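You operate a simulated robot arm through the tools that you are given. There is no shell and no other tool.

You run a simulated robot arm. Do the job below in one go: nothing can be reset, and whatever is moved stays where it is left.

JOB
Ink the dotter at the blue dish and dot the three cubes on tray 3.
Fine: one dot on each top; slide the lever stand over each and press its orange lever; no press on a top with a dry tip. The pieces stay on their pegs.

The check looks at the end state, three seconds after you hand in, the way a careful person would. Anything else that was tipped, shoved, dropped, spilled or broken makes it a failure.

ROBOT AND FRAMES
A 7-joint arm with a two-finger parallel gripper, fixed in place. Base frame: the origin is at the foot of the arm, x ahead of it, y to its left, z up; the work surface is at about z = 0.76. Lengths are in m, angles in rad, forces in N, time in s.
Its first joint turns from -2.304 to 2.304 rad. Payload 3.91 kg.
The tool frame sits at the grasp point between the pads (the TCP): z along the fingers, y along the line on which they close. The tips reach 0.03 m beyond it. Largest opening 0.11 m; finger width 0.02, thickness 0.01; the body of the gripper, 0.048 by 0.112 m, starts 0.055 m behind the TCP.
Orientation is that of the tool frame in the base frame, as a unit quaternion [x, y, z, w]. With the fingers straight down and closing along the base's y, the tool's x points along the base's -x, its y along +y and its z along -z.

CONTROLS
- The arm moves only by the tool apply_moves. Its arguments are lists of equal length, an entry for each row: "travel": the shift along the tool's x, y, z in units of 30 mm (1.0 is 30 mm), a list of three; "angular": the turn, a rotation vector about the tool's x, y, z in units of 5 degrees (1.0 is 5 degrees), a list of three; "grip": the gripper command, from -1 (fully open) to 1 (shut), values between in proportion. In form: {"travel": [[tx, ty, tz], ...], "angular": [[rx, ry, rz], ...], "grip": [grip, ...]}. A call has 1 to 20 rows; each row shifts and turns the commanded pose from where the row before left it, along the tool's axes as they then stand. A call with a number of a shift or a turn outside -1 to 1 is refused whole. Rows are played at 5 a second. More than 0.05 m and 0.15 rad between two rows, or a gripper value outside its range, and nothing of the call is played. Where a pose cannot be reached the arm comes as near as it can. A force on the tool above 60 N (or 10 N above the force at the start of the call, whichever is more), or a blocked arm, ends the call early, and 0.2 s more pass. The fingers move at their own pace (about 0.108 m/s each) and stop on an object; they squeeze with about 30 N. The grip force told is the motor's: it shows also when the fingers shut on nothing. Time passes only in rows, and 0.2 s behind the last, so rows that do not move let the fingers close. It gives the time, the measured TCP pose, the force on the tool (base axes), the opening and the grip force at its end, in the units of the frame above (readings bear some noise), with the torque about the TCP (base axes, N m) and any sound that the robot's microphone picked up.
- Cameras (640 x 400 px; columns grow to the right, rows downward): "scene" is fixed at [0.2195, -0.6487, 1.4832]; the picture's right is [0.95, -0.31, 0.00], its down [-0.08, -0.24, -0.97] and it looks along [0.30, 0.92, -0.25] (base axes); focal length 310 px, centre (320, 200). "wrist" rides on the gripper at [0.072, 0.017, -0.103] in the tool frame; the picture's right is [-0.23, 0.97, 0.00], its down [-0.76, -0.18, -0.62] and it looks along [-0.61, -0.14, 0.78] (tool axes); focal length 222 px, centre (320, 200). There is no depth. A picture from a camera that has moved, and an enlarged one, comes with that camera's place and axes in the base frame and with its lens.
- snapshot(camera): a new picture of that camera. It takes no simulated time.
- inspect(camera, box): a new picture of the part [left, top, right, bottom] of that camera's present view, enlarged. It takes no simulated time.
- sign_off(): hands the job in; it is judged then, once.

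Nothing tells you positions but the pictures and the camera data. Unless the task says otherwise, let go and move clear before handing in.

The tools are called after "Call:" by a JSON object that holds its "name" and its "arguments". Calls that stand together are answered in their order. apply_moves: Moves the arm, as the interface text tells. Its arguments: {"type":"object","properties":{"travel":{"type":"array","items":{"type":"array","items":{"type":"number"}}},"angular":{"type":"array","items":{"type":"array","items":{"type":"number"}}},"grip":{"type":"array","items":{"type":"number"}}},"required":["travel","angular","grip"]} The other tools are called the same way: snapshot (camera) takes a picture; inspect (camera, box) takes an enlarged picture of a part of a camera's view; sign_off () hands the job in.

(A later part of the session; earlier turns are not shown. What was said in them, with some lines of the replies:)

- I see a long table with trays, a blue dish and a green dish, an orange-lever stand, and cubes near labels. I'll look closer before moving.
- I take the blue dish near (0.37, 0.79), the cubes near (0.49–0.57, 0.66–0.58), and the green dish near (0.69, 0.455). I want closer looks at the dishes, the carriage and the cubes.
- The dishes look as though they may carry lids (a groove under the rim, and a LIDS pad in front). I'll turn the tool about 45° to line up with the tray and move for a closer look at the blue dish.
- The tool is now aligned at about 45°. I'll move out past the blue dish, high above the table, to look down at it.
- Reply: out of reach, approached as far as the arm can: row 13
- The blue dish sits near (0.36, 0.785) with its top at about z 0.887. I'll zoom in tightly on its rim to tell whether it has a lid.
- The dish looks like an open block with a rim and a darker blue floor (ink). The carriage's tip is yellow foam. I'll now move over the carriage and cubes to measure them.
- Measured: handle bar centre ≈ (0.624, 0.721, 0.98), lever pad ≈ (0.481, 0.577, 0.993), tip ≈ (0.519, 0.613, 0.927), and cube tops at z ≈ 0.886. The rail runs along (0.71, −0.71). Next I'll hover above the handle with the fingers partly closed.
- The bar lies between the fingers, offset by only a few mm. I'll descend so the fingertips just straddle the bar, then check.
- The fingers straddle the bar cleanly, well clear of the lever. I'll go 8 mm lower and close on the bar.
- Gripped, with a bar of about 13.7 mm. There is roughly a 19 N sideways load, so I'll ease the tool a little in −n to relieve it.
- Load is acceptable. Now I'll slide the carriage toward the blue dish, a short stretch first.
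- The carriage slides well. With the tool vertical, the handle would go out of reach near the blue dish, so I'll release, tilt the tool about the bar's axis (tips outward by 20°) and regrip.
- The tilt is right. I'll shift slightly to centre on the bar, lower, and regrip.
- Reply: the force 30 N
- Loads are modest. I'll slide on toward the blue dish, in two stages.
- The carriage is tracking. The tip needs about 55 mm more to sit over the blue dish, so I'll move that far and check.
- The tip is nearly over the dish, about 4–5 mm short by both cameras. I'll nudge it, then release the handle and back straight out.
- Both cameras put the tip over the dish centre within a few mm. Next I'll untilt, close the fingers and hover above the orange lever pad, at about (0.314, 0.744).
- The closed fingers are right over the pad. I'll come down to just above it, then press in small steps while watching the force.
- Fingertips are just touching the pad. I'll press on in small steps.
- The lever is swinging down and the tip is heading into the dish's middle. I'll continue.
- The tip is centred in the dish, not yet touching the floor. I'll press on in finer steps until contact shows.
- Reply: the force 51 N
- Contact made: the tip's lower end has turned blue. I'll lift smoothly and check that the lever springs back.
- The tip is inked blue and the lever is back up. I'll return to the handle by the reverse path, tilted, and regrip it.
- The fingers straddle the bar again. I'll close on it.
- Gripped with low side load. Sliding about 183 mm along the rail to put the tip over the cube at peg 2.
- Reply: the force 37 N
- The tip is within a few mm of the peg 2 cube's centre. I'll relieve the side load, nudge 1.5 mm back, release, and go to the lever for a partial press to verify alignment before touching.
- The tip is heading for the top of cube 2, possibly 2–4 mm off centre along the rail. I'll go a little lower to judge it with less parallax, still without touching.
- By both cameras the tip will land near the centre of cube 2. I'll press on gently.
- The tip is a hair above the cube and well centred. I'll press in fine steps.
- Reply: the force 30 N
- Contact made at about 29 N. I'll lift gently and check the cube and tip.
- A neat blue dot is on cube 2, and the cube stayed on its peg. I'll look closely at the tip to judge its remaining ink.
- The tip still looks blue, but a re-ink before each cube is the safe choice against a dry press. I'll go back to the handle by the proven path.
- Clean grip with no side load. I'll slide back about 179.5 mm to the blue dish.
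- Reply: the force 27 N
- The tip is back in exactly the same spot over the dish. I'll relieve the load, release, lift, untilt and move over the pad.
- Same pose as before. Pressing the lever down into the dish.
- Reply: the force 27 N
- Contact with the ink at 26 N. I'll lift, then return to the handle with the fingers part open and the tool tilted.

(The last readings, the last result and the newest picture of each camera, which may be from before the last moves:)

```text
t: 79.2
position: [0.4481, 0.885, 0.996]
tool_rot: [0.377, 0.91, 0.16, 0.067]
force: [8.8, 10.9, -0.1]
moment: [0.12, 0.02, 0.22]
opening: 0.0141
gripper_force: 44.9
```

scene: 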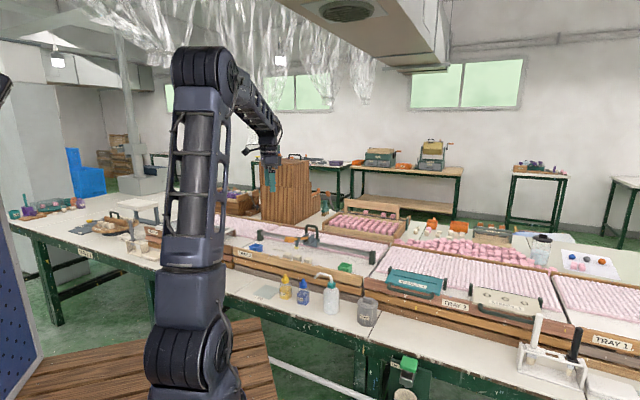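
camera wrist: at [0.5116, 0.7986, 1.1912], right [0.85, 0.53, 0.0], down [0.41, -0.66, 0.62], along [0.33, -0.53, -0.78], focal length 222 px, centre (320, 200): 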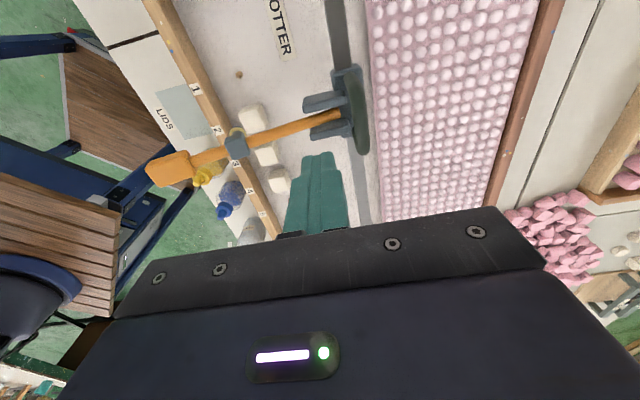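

Gripped. Now slide about 233 mm along to the cube at peg 3.

Call:
{"name": "apply_moves", "arguments": {"travel": [[-0.18, 0.004, 0], [-0.4, 0.004, 0], [-0.4, 0.004, 0], [-0.4, 0.004, 0], [-0.4, 0.004, 0], [-0.4, 0.004, 0], [-0.4, 0.004, 0], [-0.4, 0.004, 0], [-0.4, 0.004, 0], [-0.4, 0.004, 0], [-0.4, 0.004, 0], [-0.4, 0.004, 0], [-0.4, 0.004, 0], [-0.4, 0.004, 0], [-0.4, 0.004, 0], [-0.4, 0.004, 0], [-0.4, 0.004, 0], [-0.4, 0.004, 0], [-0.4, 0.004, 0], [-0.4, 0.004, 0]], "angular": [[0, 0, 0], [0, 0, 0], [0, 0, 0], [0, 0, 0], [0, 0, 0], [0, 0, 0], [0, 0, 0], [0, 0, 0], [0, 0, 0], [0, 0, 0], [0, 0, 0], [0, 0, 0], [0, 0, 0], [0, 0, 0], [0, 0, 0], [0, 0, 0], [0, 0, 0], [0, 0, 0], [0, 0, 0], [0, 0, 0]], "grip": [1, 1, 1, 1, 1, 1, 1, 1, 1, 1, 1, 1, 1, 1, 1, 1, 1, 1, 1, 1]}}

Call:
{"name": "apply_moves", "arguments": {"travel": [[0, 0, 0]], "angular": [[0, 0, 0]], "grip": [1]}}

Call:
{"name": "inspect", "arguments": {"camera": "scene", "box": [270, 225, 334, 265]}}

Call:
{"name": "inspect", "arguments": {"camera": "wrist", "box": [0, 50, 320, 250]}}

```text
t: 83.4
position: [0.6127, 0.7207, 0.996]
tool_rot: [0.376, 0.91, 0.16, 0.066]
force: [-38.8, -39.3, -4.9]
moment: [-0.92, 0.37, 0.33]
opening: 0.0141
gripper_force: 44.8
```

```text
t: 83.8
position: [0.613, 0.7198, 0.9946]
tool_rot: [0.377, 0.91, 0.159, 0.065]
force: [-40.4, -43.8, -10.7]
moment: [-0.68, 0.69, 0.61]
opening: 0.014
gripper_force: 44.9
```

```text
10.00 times, centred on (302, 245) of scene
camera zoom: at [0.2195, -0.6487, 1.4832], right [0.95, -0.31, 0.0], down [-0.08, -0.24, -0.97], along [0.3, 0.92, -0.25], focal length 3095 px, centre (500, -250)
```

zoom: 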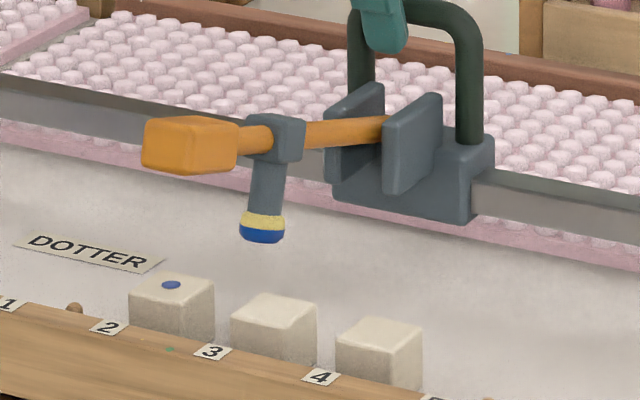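

```text
2.00 times, centred on (160, 150) of wrist
camera zoom: at [0.5479, 0.7573, 1.0983], right [0.81, 0.49, 0.33], down [0.27, -0.81, 0.53], along [0.52, -0.34, -0.78], focal length 444 px, centre (640, 300)
```

zoom: 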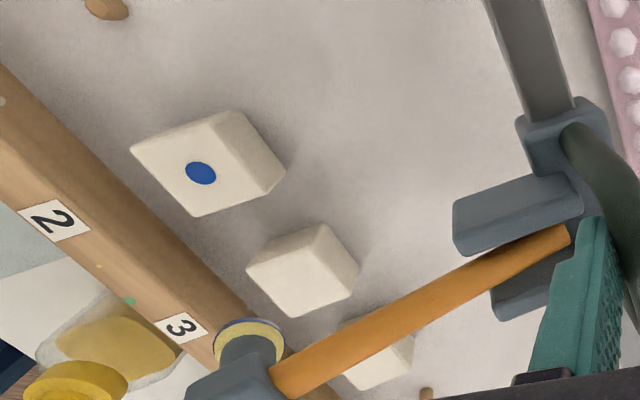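

Position relative to cube 3 matches the cube 2 case closely. The side load is high, so I'll relieve it first.

Call:
{"name": "apply_moves", "arguments": {"travel": [[0.02, -0.05, 0], [0, -0.04, 0], [0, 0, 0]], "angular": [[0, 0, 0], [0, 0, 0], [0, 0, 0]], "grip": [1, 1, 1]}}

```text
t: 84.6
position: [0.6128, 0.7208, 0.9947]
tool_rot: [0.376, 0.91, 0.162, 0.067]
force: [-9.0, -12.8, -20.8]
moment: [-0.75, -0.26, 0.16]
opening: 0.0141
gripper_force: 44.8
```

Call:
{"name": "apply_moves", "arguments": {"travel": [[0, 0, 0], [0, 0, 0], [0, 0, -0.5], [0, 0, -0.8], [0, 0, -0.9], [0, 0, -0.9], [0, 0, -0.2], [0, 0, 0], [0, 0, 0], [0, 0, 0], [0, 0, 0]], "angular": [[0, 0, 0], [0, 0, 0], [0, 0, 0], [0, 0, 0], [0, 0, 0], [0, 0, 0], [1, 0, 0], [1, 0, 0], [1, 0, 0], [1, 0, 0], [0, 0, 0]], "grip": [0.36, 0.36, 0.36, 0.36, 0.36, 0.36, 1, 1, 1, 1, 1]}}

Call:
{"name": "inspect", "arguments": {"camera": "scene", "box": [270, 225, 334, 265]}}

```text
t: 87.0
position: [0.5899, 0.6964, 1.0885]
tool_rot: [0.382, 0.924, -0.001, 0.0]
force: [-0.6, -0.3, 0.5]
moment: [0.0, 0.0, -0.01]
opening: 0.0001
gripper_force: 29.5
```

```text
10.00 times, centred on (302, 245) of scene
camera zoom: at [0.2195, -0.6487, 1.4832], right [0.95, -0.31, 0.0], down [-0.08, -0.24, -0.97], along [0.3, 0.92, -0.25], focal length 3095 px, centre (500, -250)
```

zoom: 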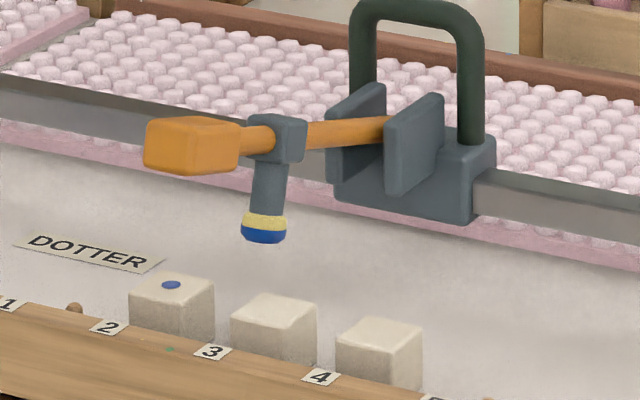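

Alignment looks the same as on cube 2. Moving over the pad and pressing part way down.

Call:
{"name": "apply_moves", "arguments": {"travel": [[-0.04, -0.9, 0], [-0.04, -0.9, 0], [-0.04, -0.9, 0], [-0.04, -0.9, 0], [-0.04, -0.9, 0], [-0.03, -0.88, 0], [0, 0, 0]], "angular": [[0, 0, 0], [0, 0, 0], [0, 0, 0], [0, 0, 0], [0, 0, 0], [0, 0, 0], [0, 0, 0]], "grip": [1, 1, 1, 1, 1, 1, 1]}}

Call:
{"name": "apply_moves", "arguments": {"travel": [[0, 0, 0.6], [0, 0, 0.6], [0, 0, 0.6], [0, 0, 0.3], [0, 0, 0.25], [0, 0, 0.25], [0, 0, 0.25], [0, 0, 0.25], [0, 0, 0.25], [0, 0, 0.2], [0, 0, 0.1], [0, 0, 0]], "angular": [[0, 0, 0], [0, 0, 0], [0, 0, 0], [0, 0, 0], [0, 0, 0], [0, 0, 0], [0, 0, 0], [0, 0, 0], [0, 0, 0], [0, 0, 0], [0, 0, 0], [0, 0, 0]], "grip": [1, 1, 1, 1, 1, 1, 1, 1, 1, 1, 1, 1]}}

Call:
{"name": "inspect", "arguments": {"camera": "scene", "box": [280, 235, 312, 255]}}

Call:
{"name": "inspect", "arguments": {"camera": "wrist", "box": [340, 70, 436, 130]}}

```text
t: 88.6
position: [0.4794, 0.577, 1.0876]
tool_rot: [0.382, 0.924, 0.0, 0.0]
force: [-0.4, 0.1, -0.1]
moment: [0.0, -0.01, 0.0]
opening: 0.0
gripper_force: 30.0
```

```text
t: 91.2
position: [0.4785, 0.5791, 0.9795]
tool_rot: [0.383, 0.924, 0.0, 0.0]
force: [-2.0, -0.7, 3.8]
moment: [-0.09, 0.04, 0.0]
opening: 0.0
gripper_force: 30.5
```

```text
16.00 times, centred on (296, 245) of scene
camera zoom: at [0.2195, -0.6487, 1.4832], right [0.95, -0.31, 0.0], down [-0.08, -0.24, -0.97], along [0.3, 0.92, -0.25], focal length 4952 px, centre (704, -520)
```

zoom: 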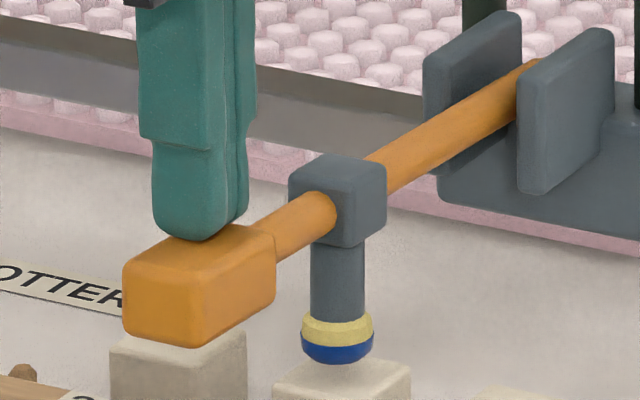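

```text
6.67 times, centred on (388, 100) of wrist
camera zoom: at [0.4392, 0.6404, 1.0824], right [0.85, 0.53, 0.0], down [0.41, -0.66, 0.62], along [0.33, -0.53, -0.78], focal length 1481 px, centre (-133, 867)
```

zoom: 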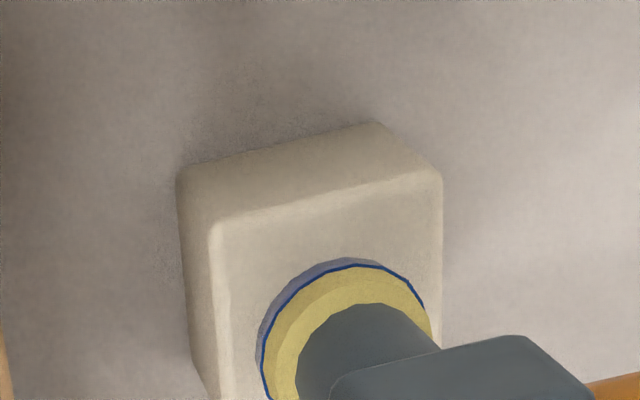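

Well centred again. I'll press in finer steps to contact.

Call:
{"name": "apply_moves", "arguments": {"travel": [[0, 0, 0.1], [0, 0, 0.1], [0, 0, 0.08], [0, 0, 0]], "angular": [[0, 0, 0], [0, 0, 0], [0, 0, 0], [0, 0, 0]], "grip": [1, 1, 1, 1]}}

Call:
{"name": "inspect", "arguments": {"camera": "scene", "box": [280, 235, 312, 255]}}

```text
t: 92.2
position: [0.4787, 0.5786, 0.9708]
tool_rot: [0.383, 0.924, 0.001, 0.0]
force: [-2.8, -1.2, 3.9]
moment: [-0.05, 0.1, 0.01]
opening: 0.0002
gripper_force: 29.8
```

```text
16.00 times, centred on (296, 245) of scene
camera zoom: at [0.2195, -0.6487, 1.4832], right [0.95, -0.31, 0.0], down [-0.08, -0.24, -0.97], along [0.3, 0.92, -0.25], focal length 4952 px, centre (704, -520)
```

zoom: 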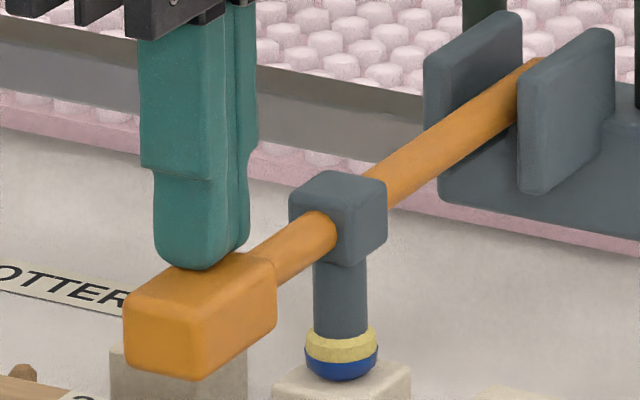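

Call:
{"name": "apply_moves", "arguments": {"travel": [[0, 0, 0.05], [0, 0, 0.05], [0, 0, 0.04], [0, 0, 0]], "angular": [[0, 0, 0], [0, 0, 0], [0, 0, 0], [0, 0, 0]], "grip": [1, 1, 1, 1]}}

```text
t: 93.2
position: [0.4791, 0.5789, 0.9677]
tool_rot: [0.382, 0.924, 0.001, 0.001]
force: [4.1, 2.5, 22.9]
moment: [0.11, -0.22, 0.04]
opening: 0.0
gripper_force: 29.7
```

Contact at 23 N. Lifting and checking the result.

Call:
{"name": "apply_moves", "arguments": {"travel": [[0, 0, -0.1], [0, 0, -0.2], [0, 0, -0.4], [0, 0, -0.5], [0, 0, -0.6], [0, 0, -0.7], [0, 0, -0.7], [0, 0, -0.87], [0, 0, 0]], "angular": [[0, 0, 0], [0, 0, 0], [0, 0, 0], [0, 0, 0], [0, 0, 0], [0, 0, 0], [0, 0, 0], [0, 0, 0], [0, 0, 0]], "grip": [1, 1, 1, 1, 1, 1, 1, 1, 1]}}

Call:
{"name": "inspect", "arguments": {"camera": "scene", "box": [270, 225, 334, 265]}}

```text
t: 95.2
position: [0.4791, 0.5777, 1.0876]
tool_rot: [0.383, 0.924, 0.0, 0.0]
force: [-0.8, -0.3, -0.3]
moment: [0.01, 0.0, 0.02]
opening: 0.0
gripper_force: 30.3
```

```text
10.00 times, centred on (302, 245) of scene
camera zoom: at [0.2195, -0.6487, 1.4832], right [0.95, -0.31, 0.0], down [-0.08, -0.24, -0.97], along [0.3, 0.92, -0.25], focal length 3095 px, centre (500, -250)
```

zoom: 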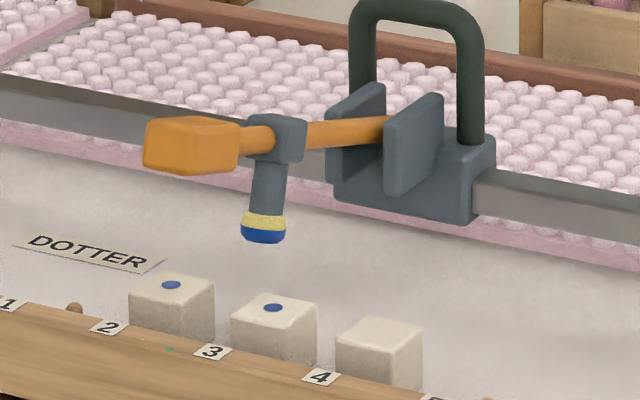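

Cube 3 has its dot. Back to the handle for one more re-inking.

Call:
{"name": "apply_moves", "arguments": {"travel": [[0.04, 0.9, 0], [0.04, 0.9, 0], [0.04, 0.9, 0], [0.04, 0.9, 0], [0.04, 0.9, 0], [0.03, 0.88, 0], [0, 0, 0], [0, 0, 0], [0, 0, 0], [0, 0, 0], [0, 0, 0.2], [0, 0, 0.9], [0, 0, 0.9], [0, 0, 0]], "angular": [[0, 0, 0], [0, 0, 0], [0, 0, 0], [0, 0, 0], [0, 0, 0], [0, 0, 0], [-1, 0, 0], [-1, 0, 0], [-1, 0, 0], [-1, 0, 0], [0, 0, 0], [0, 0, 0], [0, 0, 0], [0, 0, 0]], "grip": [1, 1, 1, 0.36, 0.36, 0.36, 0.36, 0.36, 0.36, 0.36, 0.36, 0.36, 0.36, 0.36]}}

Call:
{"name": "inspect", "arguments": {"camera": "wrist", "box": [160, 50, 480, 250]}}

Call:
{"name": "inspect", "arguments": {"camera": "scene", "box": [276, 205, 340, 245]}}

```text
t: 98.2
position: [0.6033, 0.7107, 1.0313]
tool_rot: [0.377, 0.91, 0.161, 0.066]
force: [0.0, 0.4, 0.6]
moment: [-0.01, -0.01, -0.02]
opening: 0.0351
gripper_force: 0.1
```

```text
2.00 times, centred on (320, 150) of wrist
camera zoom: at [0.5385, 0.7472, 1.1344], right [0.81, 0.49, 0.33], down [0.27, -0.81, 0.52], along [0.52, -0.33, -0.78], focal length 444 px, centre (320, 300)
```

zoom: 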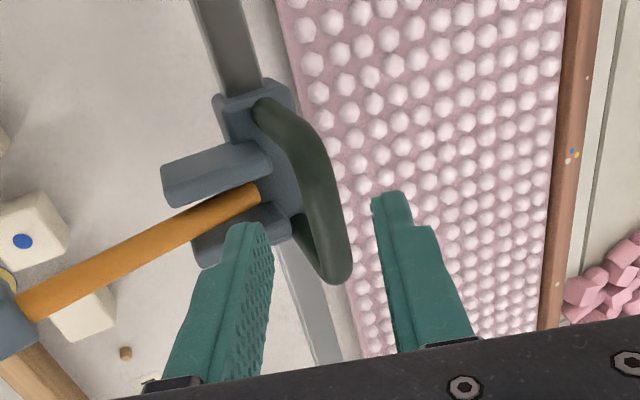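

```text
10.00 times, centred on (308, 225) of scene
camera zoom: at [0.2195, -0.6487, 1.4832], right [0.95, -0.31, 0.0], down [-0.08, -0.24, -0.97], along [0.3, 0.92, -0.25], focal length 3095 px, centre (440, -50)
```

zoom: 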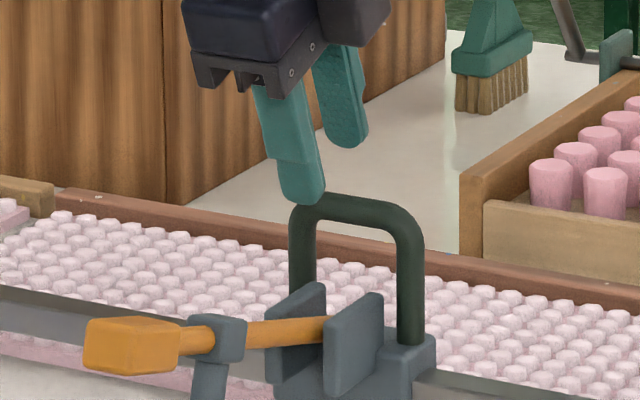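

Call:
{"name": "apply_moves", "arguments": {"travel": [[0, 0, 0.7], [0, 0, 0.59], [0, 0, 0], [0, 0, 0], [0, 0, 0], [0, 0, 0]], "angular": [[0, 0, 0], [0, 0, 0], [0, 0, 0], [0, 0, 0], [0, 0, 0], [0, 0, 0]], "grip": [0.36, 0.36, 0.36, 1, 1, 1]}}

```text
t: 99.6
position: [0.6136, 0.7204, 0.9944]
tool_rot: [0.377, 0.91, 0.16, 0.067]
force: [-10.4, -11.8, -4.6]
moment: [-0.38, 0.15, 0.35]
opening: 0.0145
gripper_force: 44.6
```

Gripped. Sliding about 234 mm back to the blue dish.

Call:
{"name": "apply_moves", "arguments": {"travel": [[0.2, -0.01, 0], [0.4, -0.001, 0], [0.4, -0.001, 0], [0.4, -0.001, 0], [0.4, -0.002, 0], [0.4, -0.002, 0], [0.4, -0.002, 0], [0.4, -0.002, 0], [0.4, -0.002, 0], [0.4, -0.002, 0], [0.4, -0.002, 0], [0.4, -0.002, 0], [0.4, -0.002, 0], [0.4, -0.002, 0], [0.4, -0.002, 0], [0.4, -0.002, 0], [0.4, -0.002, 0], [0.4, -0.002, 0], [0.4, -0.002, 0], [0.4, 0, 0]], "angular": [[0, 0, 0], [0, 0, 0], [0, 0, 0], [0, 0, 0], [0, 0, 0], [0, 0, 0], [0, 0, 0], [0, 0, 0], [0, 0, 0], [0, 0, 0], [0, 0, 0], [0, 0, 0], [0, 0, 0], [0, 0, 0], [0, 0, 0], [0, 0, 0], [0, 0, 0], [0, 0, 0], [0, 0, 0], [0, 0, 0]], "grip": [1, 1, 1, 1, 1, 1, 1, 1, 1, 1, 1, 1, 1, 1, 1, 1, 1, 1, 1, 1]}}

Call:
{"name": "apply_moves", "arguments": {"travel": [[0, 0, 0]], "angular": [[0, 0, 0]], "grip": [1]}}

Call:
{"name": "inspect", "arguments": {"camera": "scene", "box": [230, 215, 294, 255]}}

```text
t: 103.6
position: [0.4578, 0.8766, 0.9959]
tool_rot: [0.378, 0.909, 0.161, 0.067]
force: [11.7, 12.1, -9.8]
moment: [0.38, 0.46, 0.26]
opening: 0.0144
gripper_force: 45.0
stopped in row 20: the force on the tool passed its limit at 63 N (the readings are from after the stop); the commanded pose is now the measured one
```

```text
t: 104.0
position: [0.4574, 0.8759, 0.9954]
tool_rot: [0.377, 0.91, 0.162, 0.067]
force: [16.5, 14.8, -13.0]
moment: [-0.08, -0.29, 0.03]
opening: 0.0142
gripper_force: 45.0
```

```text
10.00 times, centred on (262, 235) of scene
camera zoom: at [0.2195, -0.6487, 1.4832], right [0.95, -0.31, 0.0], down [-0.08, -0.24, -0.97], along [0.3, 0.92, -0.25], focal length 3095 px, centre (900, -150)
```

zoom: 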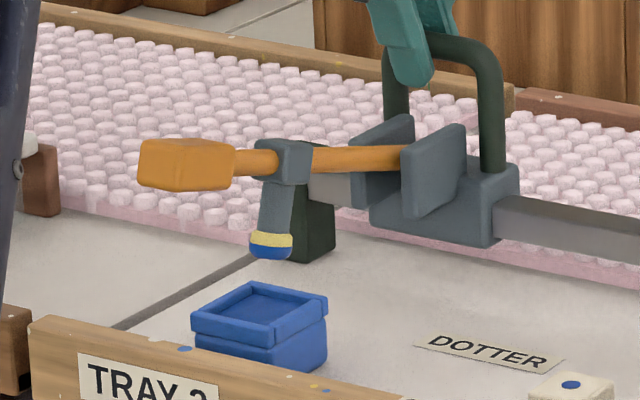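

The call stopped on side load 14 mm short, and the carriage is fine. I'll relieve the load and finish the last stretch.

Call:
{"name": "apply_moves", "arguments": {"travel": [[0, 0.03, 0], [0.15, 0, 0], [0.15, 0.005, 0], [0.14, 0.005, 0], [0, 0, 0], [0, 0, 0]], "angular": [[0, 0, 0], [0, 0, 0], [0, 0, 0], [0, 0, 0], [0, 0, 0], [0, 0, 0]], "grip": [1, 1, 1, 1, 1, 1]}}

Call:
{"name": "inspect", "arguments": {"camera": "scene", "box": [230, 215, 294, 255]}}

```text
t: 105.4
position: [0.4474, 0.8861, 0.9958]
tool_rot: [0.377, 0.91, 0.161, 0.067]
force: [7.5, 9.8, -20.9]
moment: [0.05, 0.16, 0.24]
opening: 0.0145
gripper_force: 45.0
```

```text
10.00 times, centred on (262, 235) of scene
camera zoom: at [0.2195, -0.6487, 1.4832], right [0.95, -0.31, 0.0], down [-0.08, -0.24, -0.97], along [0.3, 0.92, -0.25], focal length 3095 px, centre (900, -150)
```

zoom: 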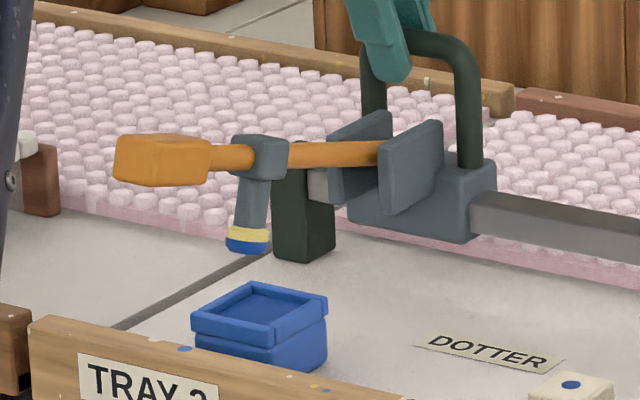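

The tip is back at the dish position. I'll release, lift, untilt and hover over the pad.

Call:
{"name": "apply_moves", "arguments": {"travel": [[0, 0, 0], [0, 0, 0], [0, 0, -0.5], [0, 0, -0.8], [0, 0, -0.9], [0, 0, -0.9]], "angular": [[0, 0, 0], [0, 0, 0], [0, 0, 0], [0, 0, 0], [0, 0, 0], [0, 0, 0]], "grip": [0.36, 0.36, 0.36, 0.36, 0.36, 0.36]}}

Call:
{"name": "apply_moves", "arguments": {"travel": [[0, 0, -0.2], [0, 0, 0], [0, 0, 0], [0, 0, 0], [-0.04, -0.9, 0], [-0.04, -0.9, 0], [-0.04, -0.9, 0], [-0.04, -0.9, 0], [-0.03, -0.9, 0], [-0.03, -0.9, 0], [0, 0, 0]], "angular": [[1, 0, 0], [1, 0, 0], [1, 0, 0], [1, 0, 0], [0, 0, 0], [0, 0, 0], [0, 0, 0], [0, 0, 0], [0, 0, 0], [0, 0, 0], [0, 0, 0]], "grip": [1, 1, 1, 1, 1, 1, 1, 1, 1, 1, 1]}}

Call:
{"name": "inspect", "arguments": {"camera": "scene", "box": [220, 195, 300, 245]}}

```text
t: 106.8
position: [0.4255, 0.8626, 1.0834]
tool_rot: [0.378, 0.909, 0.162, 0.067]
force: [0.1, -0.4, 0.1]
moment: [-0.02, 0.02, 0.03]
opening: 0.0351
gripper_force: 0.0
```

```text
t: 109.2
position: [0.3121, 0.7428, 1.0884]
tool_rot: [0.384, 0.923, 0.001, 0.0]
force: [-0.1, 0.5, 0.1]
moment: [0.02, 0.0, 0.01]
opening: 0.0
gripper_force: 30.4
```

```text
8.00 times, centred on (260, 220) of scene
camera zoom: at [0.2195, -0.6487, 1.4832], right [0.95, -0.31, 0.0], down [-0.08, -0.24, -0.97], along [0.3, 0.92, -0.25], focal length 2476 px, centre (800, 40)
```

zoom: 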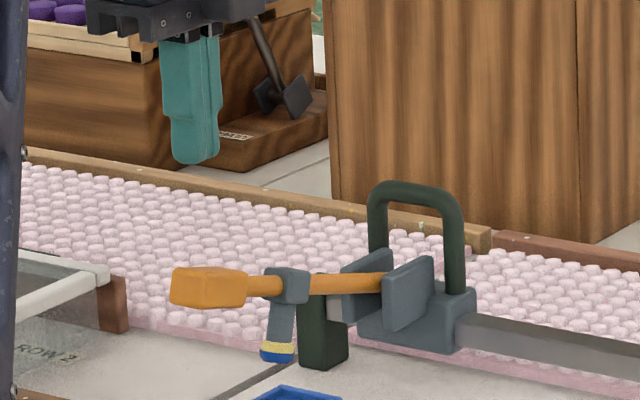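

Everything matches the earlier dips. Pressing into the dish again.

Call:
{"name": "apply_moves", "arguments": {"travel": [[0, 0, 0.6], [0, 0, 0.6], [0, 0, 0.6], [0, 0, 0.3], [0, 0, 0.25], [0, 0, 0.25], [0, 0, 0.25], [0, 0, 0.25], [0, 0, 0.25], [0, 0, 0.2], [0, 0, 0.15], [0, 0, 0.1], [0, 0, 0.08], [0, 0, 0]], "angular": [[0, 0, 0], [0, 0, 0], [0, 0, 0], [0, 0, 0], [0, 0, 0], [0, 0, 0], [0, 0, 0], [0, 0, 0], [0, 0, 0], [0, 0, 0], [0, 0, 0], [0, 0, 0], [0, 0, 0], [0, 0, 0]], "grip": [1, 1, 1, 1, 1, 1, 1, 1, 1, 1, 1, 1, 1, 1]}}

Call:
{"name": "apply_moves", "arguments": {"travel": [[0, 0, 0.06], [0, 0, 0.05], [0, 0, 0]], "angular": [[0, 0, 0], [0, 0, 0], [0, 0, 0]], "grip": [1, 1, 1]}}

Call:
{"name": "inspect", "arguments": {"camera": "scene", "box": [230, 215, 294, 255]}}

```text
t: 112.2
position: [0.3141, 0.7429, 0.9723]
tool_rot: [0.383, 0.924, 0.001, 0.001]
force: [-2.5, -3.2, 3.8]
moment: [-0.11, 0.09, -0.04]
opening: 0.0
gripper_force: 29.8
```

```text
t: 113.0
position: [0.3139, 0.7427, 0.9707]
tool_rot: [0.383, 0.924, 0.003, 0.001]
force: [-0.6, -4.8, 24.4]
moment: [-0.22, 0.02, 0.01]
opening: 0.0
gripper_force: 30.3
```

```text
10.00 times, centred on (262, 235) of scene
camera zoom: at [0.2195, -0.6487, 1.4832], right [0.95, -0.31, 0.0], down [-0.08, -0.24, -0.97], along [0.3, 0.92, -0.25], focal length 3095 px, centre (900, -150)
```

zoom: 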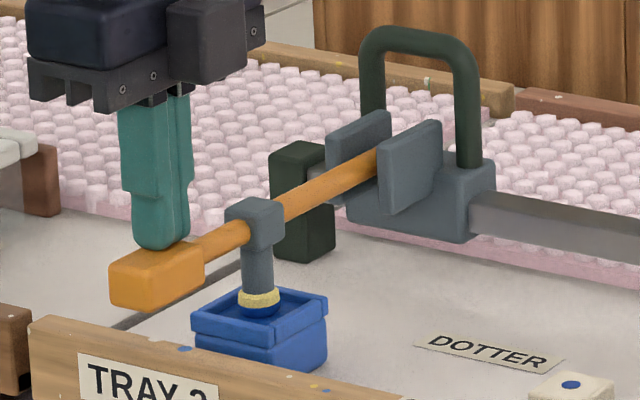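

Inked, with contact at 24 N. Lifting, then back to the handle.

Call:
{"name": "apply_moves", "arguments": {"travel": [[0, 0, -0.2], [0, 0, -0.3], [0, 0, -0.4], [0, 0, -0.5], [0, 0, -0.5], [0, 0, -0.6], [0, 0, -0.7], [0, 0, -0.8], [0, 0, 0]], "angular": [[0, 0, 0], [0, 0, 0], [0, 0, 0], [0, 0, 0], [0, 0, 0], [0, 0, 0], [0, 0, 0], [0, 0, 0], [0, 0, 0]], "grip": [1, 1, 1, 1, 1, 1, 1, 1, 1]}}

Call:
{"name": "apply_moves", "arguments": {"travel": [[0.04, 0.9, 0], [0.04, 0.9, 0], [0.04, 0.9, 0], [0.04, 0.9, 0], [0.03, 0.9, 0], [0.03, 0.9, 0], [0, 0, 0], [0, 0, 0], [0, 0, 0], [0, 0, 0], [0, 0, 0.2], [0, 0, 0.9], [0, 0, 0.9], [0, 0, 0]], "angular": [[0, 0, 0], [0, 0, 0], [0, 0, 0], [0, 0, 0], [0, 0, 0], [0, 0, 0], [-1, 0, 0], [-1, 0, 0], [-1, 0, 0], [-1, 0, 0], [0, 0, 0], [0, 0, 0], [0, 0, 0], [0, 0, 0]], "grip": [1, 1, 1, 0.36, 0.36, 0.36, 0.36, 0.36, 0.36, 0.36, 0.36, 0.36, 0.36, 0.36]}}

Call:
{"name": "inspect", "arguments": {"camera": "scene", "box": [230, 190, 326, 250]}}

Call:
{"name": "inspect", "arguments": {"camera": "wrist", "box": [160, 50, 480, 250]}}

```text
t: 115.0
position: [0.313, 0.743, 1.0895]
tool_rot: [0.383, 0.924, 0.002, 0.001]
force: [0.5, -0.9, -0.1]
moment: [0.0, 0.02, 0.02]
opening: 0.0
gripper_force: 30.4
```

```text
t: 118.0
position: [0.4366, 0.876, 1.0325]
tool_rot: [0.378, 0.909, 0.162, 0.067]
force: [0.1, 0.5, -0.3]
moment: [-0.03, 0.0, 0.02]
opening: 0.0353
gripper_force: 0.0
```

```text
6.67 times, centred on (278, 220) of scene
camera zoom: at [0.2195, -0.6487, 1.4832], right [0.95, -0.31, 0.0], down [-0.08, -0.24, -0.97], along [0.3, 0.92, -0.25], focal length 2063 px, centre (600, 67)
```

zoom: 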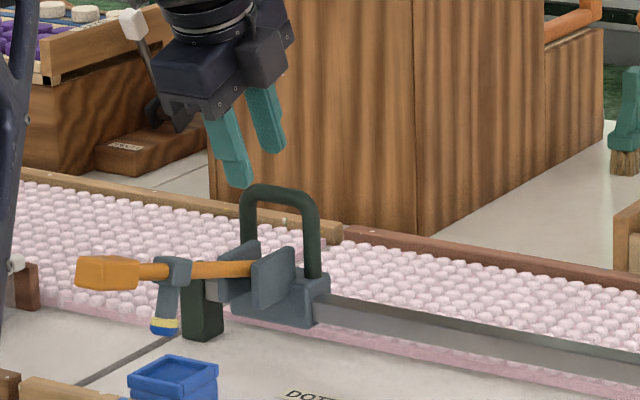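

```text
2.00 times, centred on (320, 150) of wrist
camera zoom: at [0.3714, 0.9116, 1.1365], right [0.81, 0.48, 0.34], down [0.27, -0.81, 0.52], along [0.53, -0.33, -0.78], focal length 444 px, centre (320, 300)
```

zoom: 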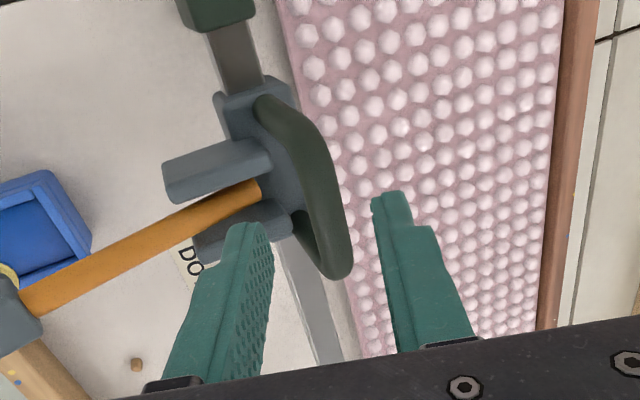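

Call:
{"name": "apply_moves", "arguments": {"travel": [[0, 0, 0.7], [0, 0, 0.62], [0, 0, 0], [0, 0, 0], [0, 0, 0], [0, 0, 0]], "angular": [[0, 0, 0], [0, 0, 0], [0, 0, 0], [0, 0, 0], [0, 0, 0], [0, 0, 0]], "grip": [0.36, 0.36, 0.36, 1, 1, 1]}}

```text
t: 119.4
position: [0.4464, 0.8848, 0.9968]
tool_rot: [0.377, 0.909, 0.163, 0.067]
force: [9.2, 10.5, 1.6]
moment: [0.16, 0.01, 0.14]
opening: 0.0141
gripper_force: 45.0
```

Gripped. Sliding toward the cube at peg 4 in stages, watching the side load.

Call:
{"name": "apply_moves", "arguments": {"travel": [[-0.2, 0.01, 0], [-0.4, 0.002, 0], [-0.4, 0.002, 0], [-0.4, 0.002, 0], [-0.4, 0.002, 0], [-0.4, 0.002, 0], [-0.4, 0.002, 0], [-0.4, 0.002, 0], [-0.4, 0.002, 0], [-0.4, 0.002, 0], [-0.4, 0.002, 0], [-0.4, 0.002, 0], [-0.4, 0.002, 0], [0, 0, 0]], "angular": [[0, 0, 0], [0, 0, 0], [0, 0, 0], [0, 0, 0], [0, 0, 0], [0, 0, 0], [0, 0, 0], [0, 0, 0], [0, 0, 0], [0, 0, 0], [0, 0, 0], [0, 0, 0], [0, 0, 0], [0, 0, 0]], "grip": [1, 1, 1, 1, 1, 1, 1, 1, 1, 1, 1, 1, 1, 1]}}

```text
t: 122.4
position: [0.555, 0.7792, 0.997]
tool_rot: [0.378, 0.909, 0.162, 0.068]
force: [-24.3, -24.2, 10.0]
moment: [-0.44, 0.31, 0.27]
opening: 0.0144
gripper_force: 45.1
```

Call:
{"name": "apply_moves", "arguments": {"travel": [[0, -0.05, 0], [-0.4, 0, 0], [-0.4, -0.003, 0], [-0.4, -0.003, 0], [-0.4, -0.003, 0], [-0.4, -0.003, 0], [-0.4, -0.003, 0], [-0.4, -0.003, 0], [0, 0, 0]], "angular": [[0, 0, 0], [0, 0, 0], [0, 0, 0], [0, 0, 0], [0, 0, 0], [0, 0, 0], [0, 0, 0], [0, 0, 0], [0, 0, 0]], "grip": [1, 1, 1, 1, 1, 1, 1, 1, 1]}}

```text
t: 124.4
position: [0.6143, 0.7181, 0.9976]
tool_rot: [0.377, 0.909, 0.162, 0.067]
force: [12.4, 12.3, 10.2]
moment: [0.2, -0.24, 0.07]
opening: 0.0144
gripper_force: 45.2
```

Call:
{"name": "apply_moves", "arguments": {"travel": [[-0.35, 0.005, 0], [-0.35, 0.005, 0], [-0.35, 0, 0], [-0.35, 0, 0], [-0.3, 0, 0], [0, 0, 0], [0, 0, 0]], "angular": [[0, 0, 0], [0, 0, 0], [0, 0, 0], [0, 0, 0], [0, 0, 0], [0, 0, 0], [0, 0, 0]], "grip": [1, 1, 1, 1, 1, 1, 1]}}

Call:
{"name": "inspect", "arguments": {"camera": "scene", "box": [280, 225, 344, 265]}}

Call:
{"name": "inspect", "arguments": {"camera": "wrist", "box": [0, 50, 320, 250]}}

```text
t: 126.0
position: [0.6485, 0.683, 0.9962]
tool_rot: [0.377, 0.91, 0.162, 0.067]
force: [-4.9, -8.3, 17.2]
moment: [-0.06, 0.1, 0.22]
opening: 0.0139
gripper_force: 45.3
```

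```text
10.00 times, centred on (312, 245) of scene
camera zoom: at [0.2195, -0.6487, 1.4832], right [0.95, -0.31, 0.0], down [-0.08, -0.24, -0.97], along [0.3, 0.92, -0.25], focal length 3095 px, centre (400, -250)
```

zoom: 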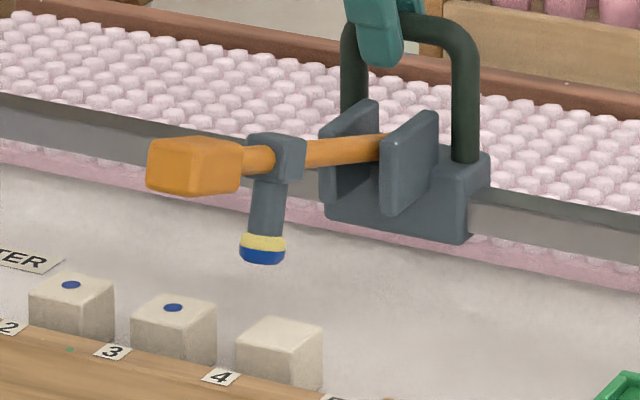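

```text
2.00 times, centred on (160, 150) of wrist
camera zoom: at [0.5839, 0.7191, 1.1001], right [0.81, 0.48, 0.34], down [0.27, -0.81, 0.52], along [0.53, -0.33, -0.78], focal length 444 px, centre (640, 300)
```

zoom: 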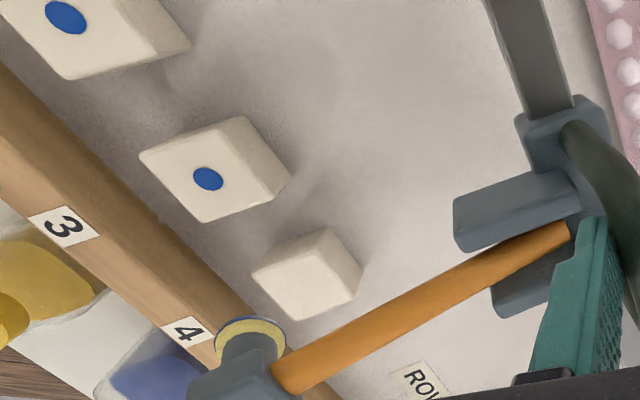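

The tip is about 3 mm short of cube 4's centre. I'll nudge it, then release and lift.

Call:
{"name": "apply_moves", "arguments": {"travel": [[-0.1, 0, 0], [0, 0, 0], [0, 0, 0], [0, 0, 0], [0, 0, 0], [0, 0, -0.5], [0, 0, -0.8], [0, 0, -0.9], [0, 0, -0.9], [0, 0, -0.2], [0, 0, 0], [0, 0, 0], [0, 0, 0], [0, 0, 0]], "angular": [[0, 0, 0], [0, 0, 0], [0, 0, 0], [0, 0, 0], [0, 0, 0], [0, 0, 0], [0, 0, 0], [0, 0, 0], [0, 0, 0], [1, 0, 0], [1, 0, 0], [1, 0, 0], [1, 0, 0], [0, 0, 0]], "grip": [1, 1, 1, 0.36, 0.36, 0.36, 0.36, 0.36, 0.36, 1, 1, 1, 1, 1]}}

Call:
{"name": "inspect", "arguments": {"camera": "scene", "box": [280, 225, 344, 265]}}

Call:
{"name": "snapshot", "arguments": {"camera": "wrist"}}

```text
t: 129.0
position: [0.6275, 0.6577, 1.0887]
tool_rot: [0.383, 0.924, 0.002, 0.001]
force: [-0.8, -0.2, -0.4]
moment: [0.02, 0.02, 0.0]
opening: 0.0001
gripper_force: 30.5
```

```text
10.00 times, centred on (312, 245) of scene
camera zoom: at [0.2195, -0.6487, 1.4832], right [0.95, -0.31, 0.0], down [-0.08, -0.24, -0.97], along [0.3, 0.92, -0.25], focal length 3095 px, centre (400, -250)
```

zoom: 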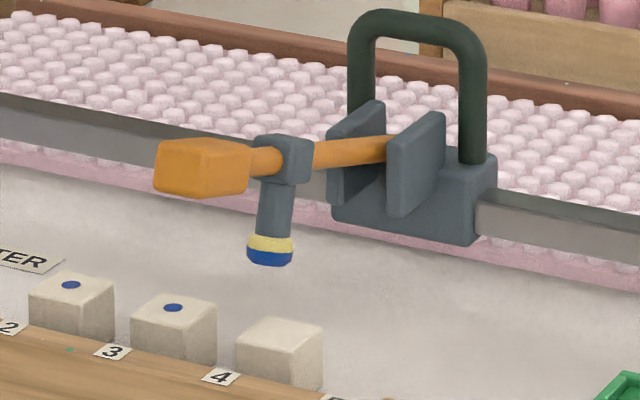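

```text
taken
camera wrist: at [0.5873, 0.7193, 1.1925], right [0.85, 0.53, 0.0], down [0.41, -0.67, 0.62], along [0.33, -0.53, -0.78], focal length 222 px, centre (320, 200)
```

wrist: 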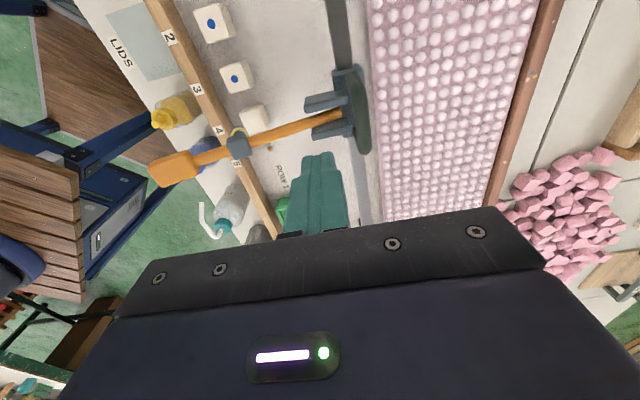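

The tip now lines up with cube 4. Moving over the pad and pressing part way.

Call:
{"name": "apply_moves", "arguments": {"travel": [[-0.043, -0.9, 0], [-0.043, -0.9, 0], [-0.043, -0.9, 0], [-0.043, -0.9, 0], [-0.043, -0.9, 0], [-0.043, -0.87, 0], [0, 0, 0]], "angular": [[0, 0, 0], [0, 0, 0], [0, 0, 0], [0, 0, 0], [0, 0, 0], [0, 0, 0], [0, 0, 0]], "grip": [1, 1, 1, 1, 1, 1, 1]}}

Call:
{"name": "inspect", "arguments": {"camera": "scene", "box": [264, 200, 344, 250]}}

Call:
{"name": "apply_moves", "arguments": {"travel": [[0, 0, 0.6], [0, 0, 0.6], [0, 0, 0.6], [0, 0, 0.3], [0, 0, 0.25], [0, 0, 0.25], [0, 0, 0.25], [0, 0, 0.25], [0, 0, 0.25], [0, 0, 0.2], [0, 0, 0.1], [0, 0, 0]], "angular": [[0, 0, 0], [0, 0, 0], [0, 0, 0], [0, 0, 0], [0, 0, 0], [0, 0, 0], [0, 0, 0], [0, 0, 0], [0, 0, 0], [0, 0, 0], [0, 0, 0], [0, 0, 0]], "grip": [1, 1, 1, 1, 1, 1, 1, 1, 1, 1, 1, 1]}}

Call:
{"name": "inspect", "arguments": {"camera": "scene", "box": [284, 238, 316, 258]}}

Call:
{"name": "inspect", "arguments": {"camera": "wrist", "box": [340, 70, 436, 130]}}

```text
t: 130.6
position: [0.5178, 0.5377, 1.0863]
tool_rot: [0.384, 0.924, 0.002, 0.0]
force: [-0.5, -0.3, -0.7]
moment: [-0.03, 0.03, -0.04]
opening: 0.0001
gripper_force: 30.0
```

```text
8.00 times, centred on (304, 225) of scene
camera zoom: at [0.2195, -0.6487, 1.4832], right [0.95, -0.31, 0.0], down [-0.08, -0.24, -0.97], along [0.3, 0.92, -0.25], focal length 2476 px, centre (448, 0)
```

zoom: 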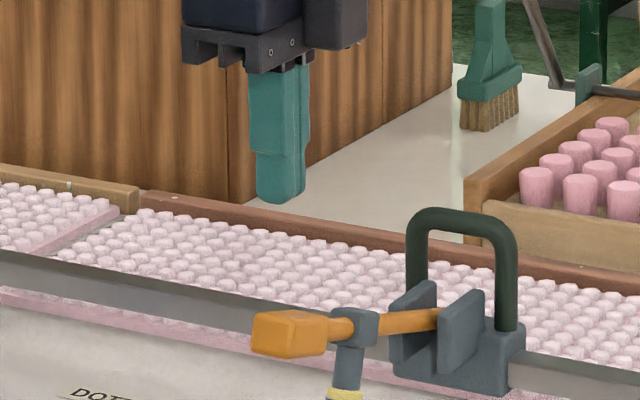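

```text
t: 133.2
position: [0.5174, 0.5379, 0.9789]
tool_rot: [0.383, 0.924, 0.002, 0.001]
force: [-1.4, -1.5, 3.1]
moment: [-0.07, 0.03, -0.02]
opening: 0.0
gripper_force: 29.5
```

```text
16.00 times, centred on (300, 248) of scene
camera zoom: at [0.2195, -0.6487, 1.4832], right [0.95, -0.31, 0.0], down [-0.08, -0.24, -0.97], along [0.3, 0.92, -0.25], focal length 4952 px, centre (640, -568)
```

zoom: 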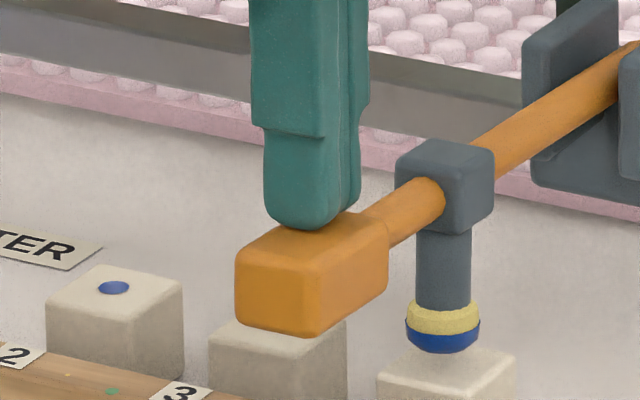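

```text
6.67 times, centred on (388, 100) of wrist
camera zoom: at [0.4776, 0.5998, 1.0831], right [0.85, 0.53, 0.0], down [0.41, -0.67, 0.62], along [0.33, -0.53, -0.78], focal length 1481 px, centre (-133, 867)
```

zoom: 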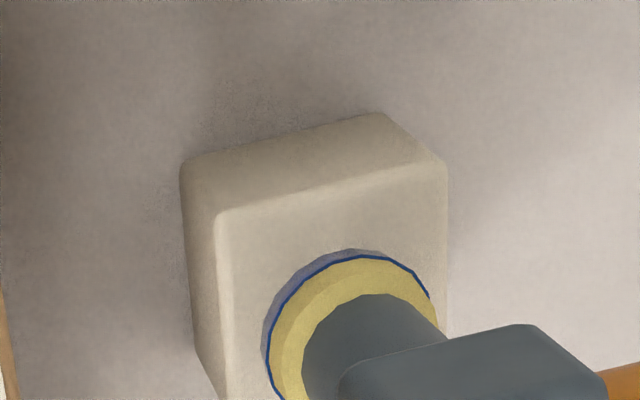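

Same alignment as on cube 3. Pressing in fine steps to contact.

Call:
{"name": "apply_moves", "arguments": {"travel": [[0, 0, 0.1], [0, 0, 0.1], [0, 0, 0.06], [0, 0, 0]], "angular": [[0, 0, 0], [0, 0, 0], [0, 0, 0], [0, 0, 0]], "grip": [1, 1, 1, 1]}}

Call:
{"name": "apply_moves", "arguments": {"travel": [[0, 0, 0.05], [0, 0, 0.04], [0, 0, 0]], "angular": [[0, 0, 0], [0, 0, 0], [0, 0, 0]], "grip": [1, 1, 1]}}

Call:
{"name": "inspect", "arguments": {"camera": "scene", "box": [284, 238, 316, 258]}}

```text
t: 134.2
position: [0.5189, 0.5378, 0.9716]
tool_rot: [0.383, 0.924, 0.002, 0.0]
force: [-0.6, -0.4, 3.7]
moment: [-0.07, -0.01, -0.03]
opening: 0.0001
gripper_force: 29.8
```

```text
t: 135.0
position: [0.5176, 0.539, 0.9681]
tool_rot: [0.383, 0.924, 0.002, 0.001]
force: [1.7, 0.6, 4.9]
moment: [0.07, -0.09, 0.0]
opening: 0.0
gripper_force: 30.2
```

```text
16.00 times, centred on (300, 248) of scene
camera zoom: at [0.2195, -0.6487, 1.4832], right [0.95, -0.31, 0.0], down [-0.08, -0.24, -0.97], along [0.3, 0.92, -0.25], focal length 4952 px, centre (640, -568)
```

zoom: 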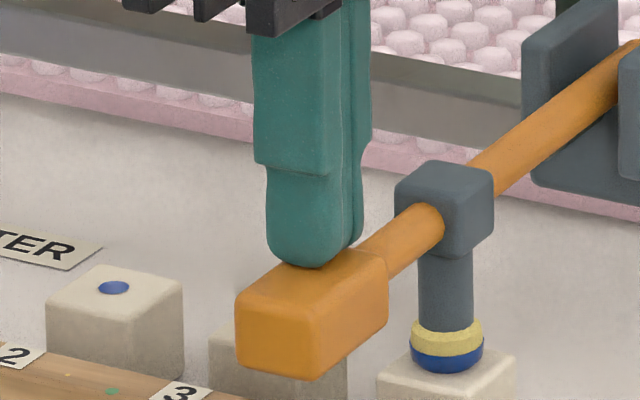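

Call:
{"name": "apply_moves", "arguments": {"travel": [[0, 0, 0.05], [0, 0, 0]], "angular": [[0, 0, 0], [0, 0, 0]], "grip": [1, 1]}}

```text
t: 135.6
position: [0.5183, 0.5378, 0.9668]
tool_rot: [0.383, 0.924, 0.002, 0.001]
force: [-1.7, -1.2, 15.5]
moment: [-0.02, -0.04, -0.04]
opening: 0.0
gripper_force: 29.9
```

Call:
{"name": "apply_moves", "arguments": {"travel": [[0, 0, 0.03], [0, 0, 0]], "angular": [[0, 0, 0], [0, 0, 0]], "grip": [1, 1]}}

Call:
{"name": "apply_moves", "arguments": {"travel": [[0, 0, -0.1], [0, 0, -0.2], [0, 0, -0.4], [0, 0, -0.5], [0, 0, -0.6], [0, 0, -0.7], [0, 0, -0.7], [0, 0, -0.9], [0, 0, 0]], "angular": [[0, 0, 0], [0, 0, 0], [0, 0, 0], [0, 0, 0], [0, 0, 0], [0, 0, 0], [0, 0, 0], [0, 0, 0], [0, 0, 0]], "grip": [1, 1, 1, 1, 1, 1, 1, 1, 1]}}

Call:
{"name": "inspect", "arguments": {"camera": "scene", "box": [270, 225, 334, 265]}}

Call:
{"name": "snapshot", "arguments": {"camera": "scene"}}

```text
t: 136.2
position: [0.5185, 0.5389, 0.9677]
tool_rot: [0.382, 0.924, 0.004, 0.0]
force: [0.5, 1.4, 28.5]
moment: [0.06, -0.13, 0.02]
opening: 0.0
gripper_force: 30.3
```

```text
t: 138.2
position: [0.5168, 0.5372, 1.0885]
tool_rot: [0.383, 0.924, 0.001, 0.001]
force: [0.1, -0.1, 0.0]
moment: [0.01, 0.03, 0.01]
opening: 0.0
gripper_force: 29.7
```

```text
10.00 times, centred on (302, 245) of scene
camera zoom: at [0.2195, -0.6487, 1.4832], right [0.95, -0.31, 0.0], down [-0.08, -0.24, -0.97], along [0.3, 0.92, -0.25], focal length 3095 px, centre (500, -250)
```

zoom: 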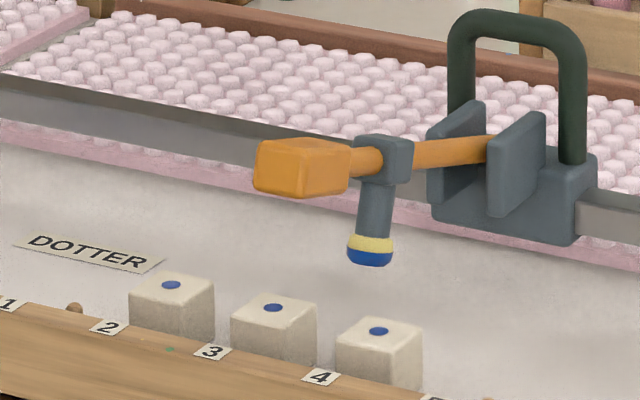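

```text
taken
```

scene: 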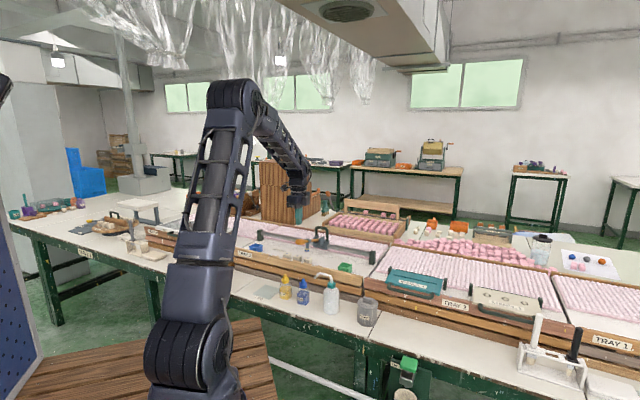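

All three cubes carry one neat blue dot each, sit on their pegs, and nothing else looks disturbed. I'll raise the arm clear and take a last look before handing in.

Call:
{"name": "apply_moves", "arguments": {"travel": [[0, 0, -0.9], [0, 0, -0.9], [0, 0, -0.9], [0, 0, -0.9], [0, 0, -0.9], [0, 0, 0], [0, 0, 0]], "angular": [[0, 0, 0], [0, 0, 0], [0, 0, 0], [0, 0, 0], [0, 0, 0], [0, 0, 0], [0, 0, 0]], "grip": [1, 1, 1, 1, 0, -1, -1]}}

Call:
{"name": "inspect", "arguments": {"camera": "scene", "box": [220, 200, 400, 310]}}

Call:
{"name": "snapshot", "arguments": {"camera": "wrist"}}

```text
t: 139.8
position: [0.5164, 0.5357, 1.2242]
tool_rot: [0.382, 0.924, 0.001, 0.0]
force: [-0.2, 0.6, -0.6]
moment: [0.0, 0.02, -0.01]
opening: 0.1095
gripper_force: 0.0
```

```text
3.56 times, centred on (310, 255) of scene
camera zoom: at [0.2195, -0.6487, 1.4832], right [0.95, -0.31, 0.0], down [-0.08, -0.24, -0.97], along [0.3, 0.92, -0.25], focal length 1100 px, centre (356, 4)
```

zoom: 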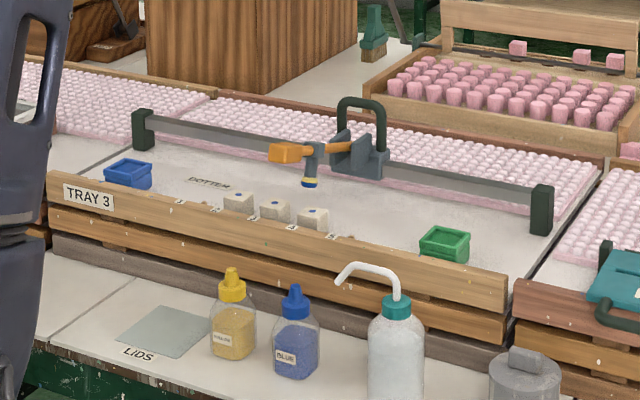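

```text
taken
camera wrist: at [0.477, 0.5975, 1.3285], right [0.85, 0.53, 0.0], down [0.41, -0.67, 0.62], along [0.33, -0.53, -0.78], focal length 222 px, centre (320, 200)
```

wrist: 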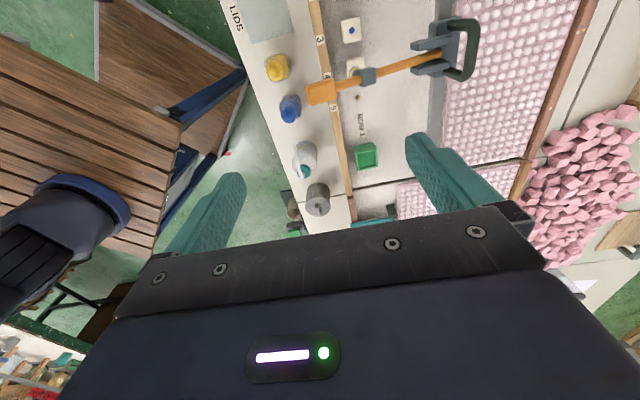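

The three cubes each show one blue dot, the dishes and bottles are where they were, and the arm is clear. Handing in.

Call:
{"name": "sign_off", "arguments": {}}

```text
The job is handed in.
```

The job is handed in. Each of the three cubes on tray 3 (pegs 2, 3 and 4) has one blue dot near the middle of its top.

I re-inked the tip at the blue dish before every cube, so no top was pressed dry. The cubes are still on their pegs. In the last pictures, the dishes and bottles are where they started.

One slide back to the dish stopped partway when the sideways force passed the 60 N limit. I eased the load and finished the slide, and saw no harm to the stand or rail.

I left the lever stand over the peg 4 cube with its lever up. The gripper is open and raised clear.
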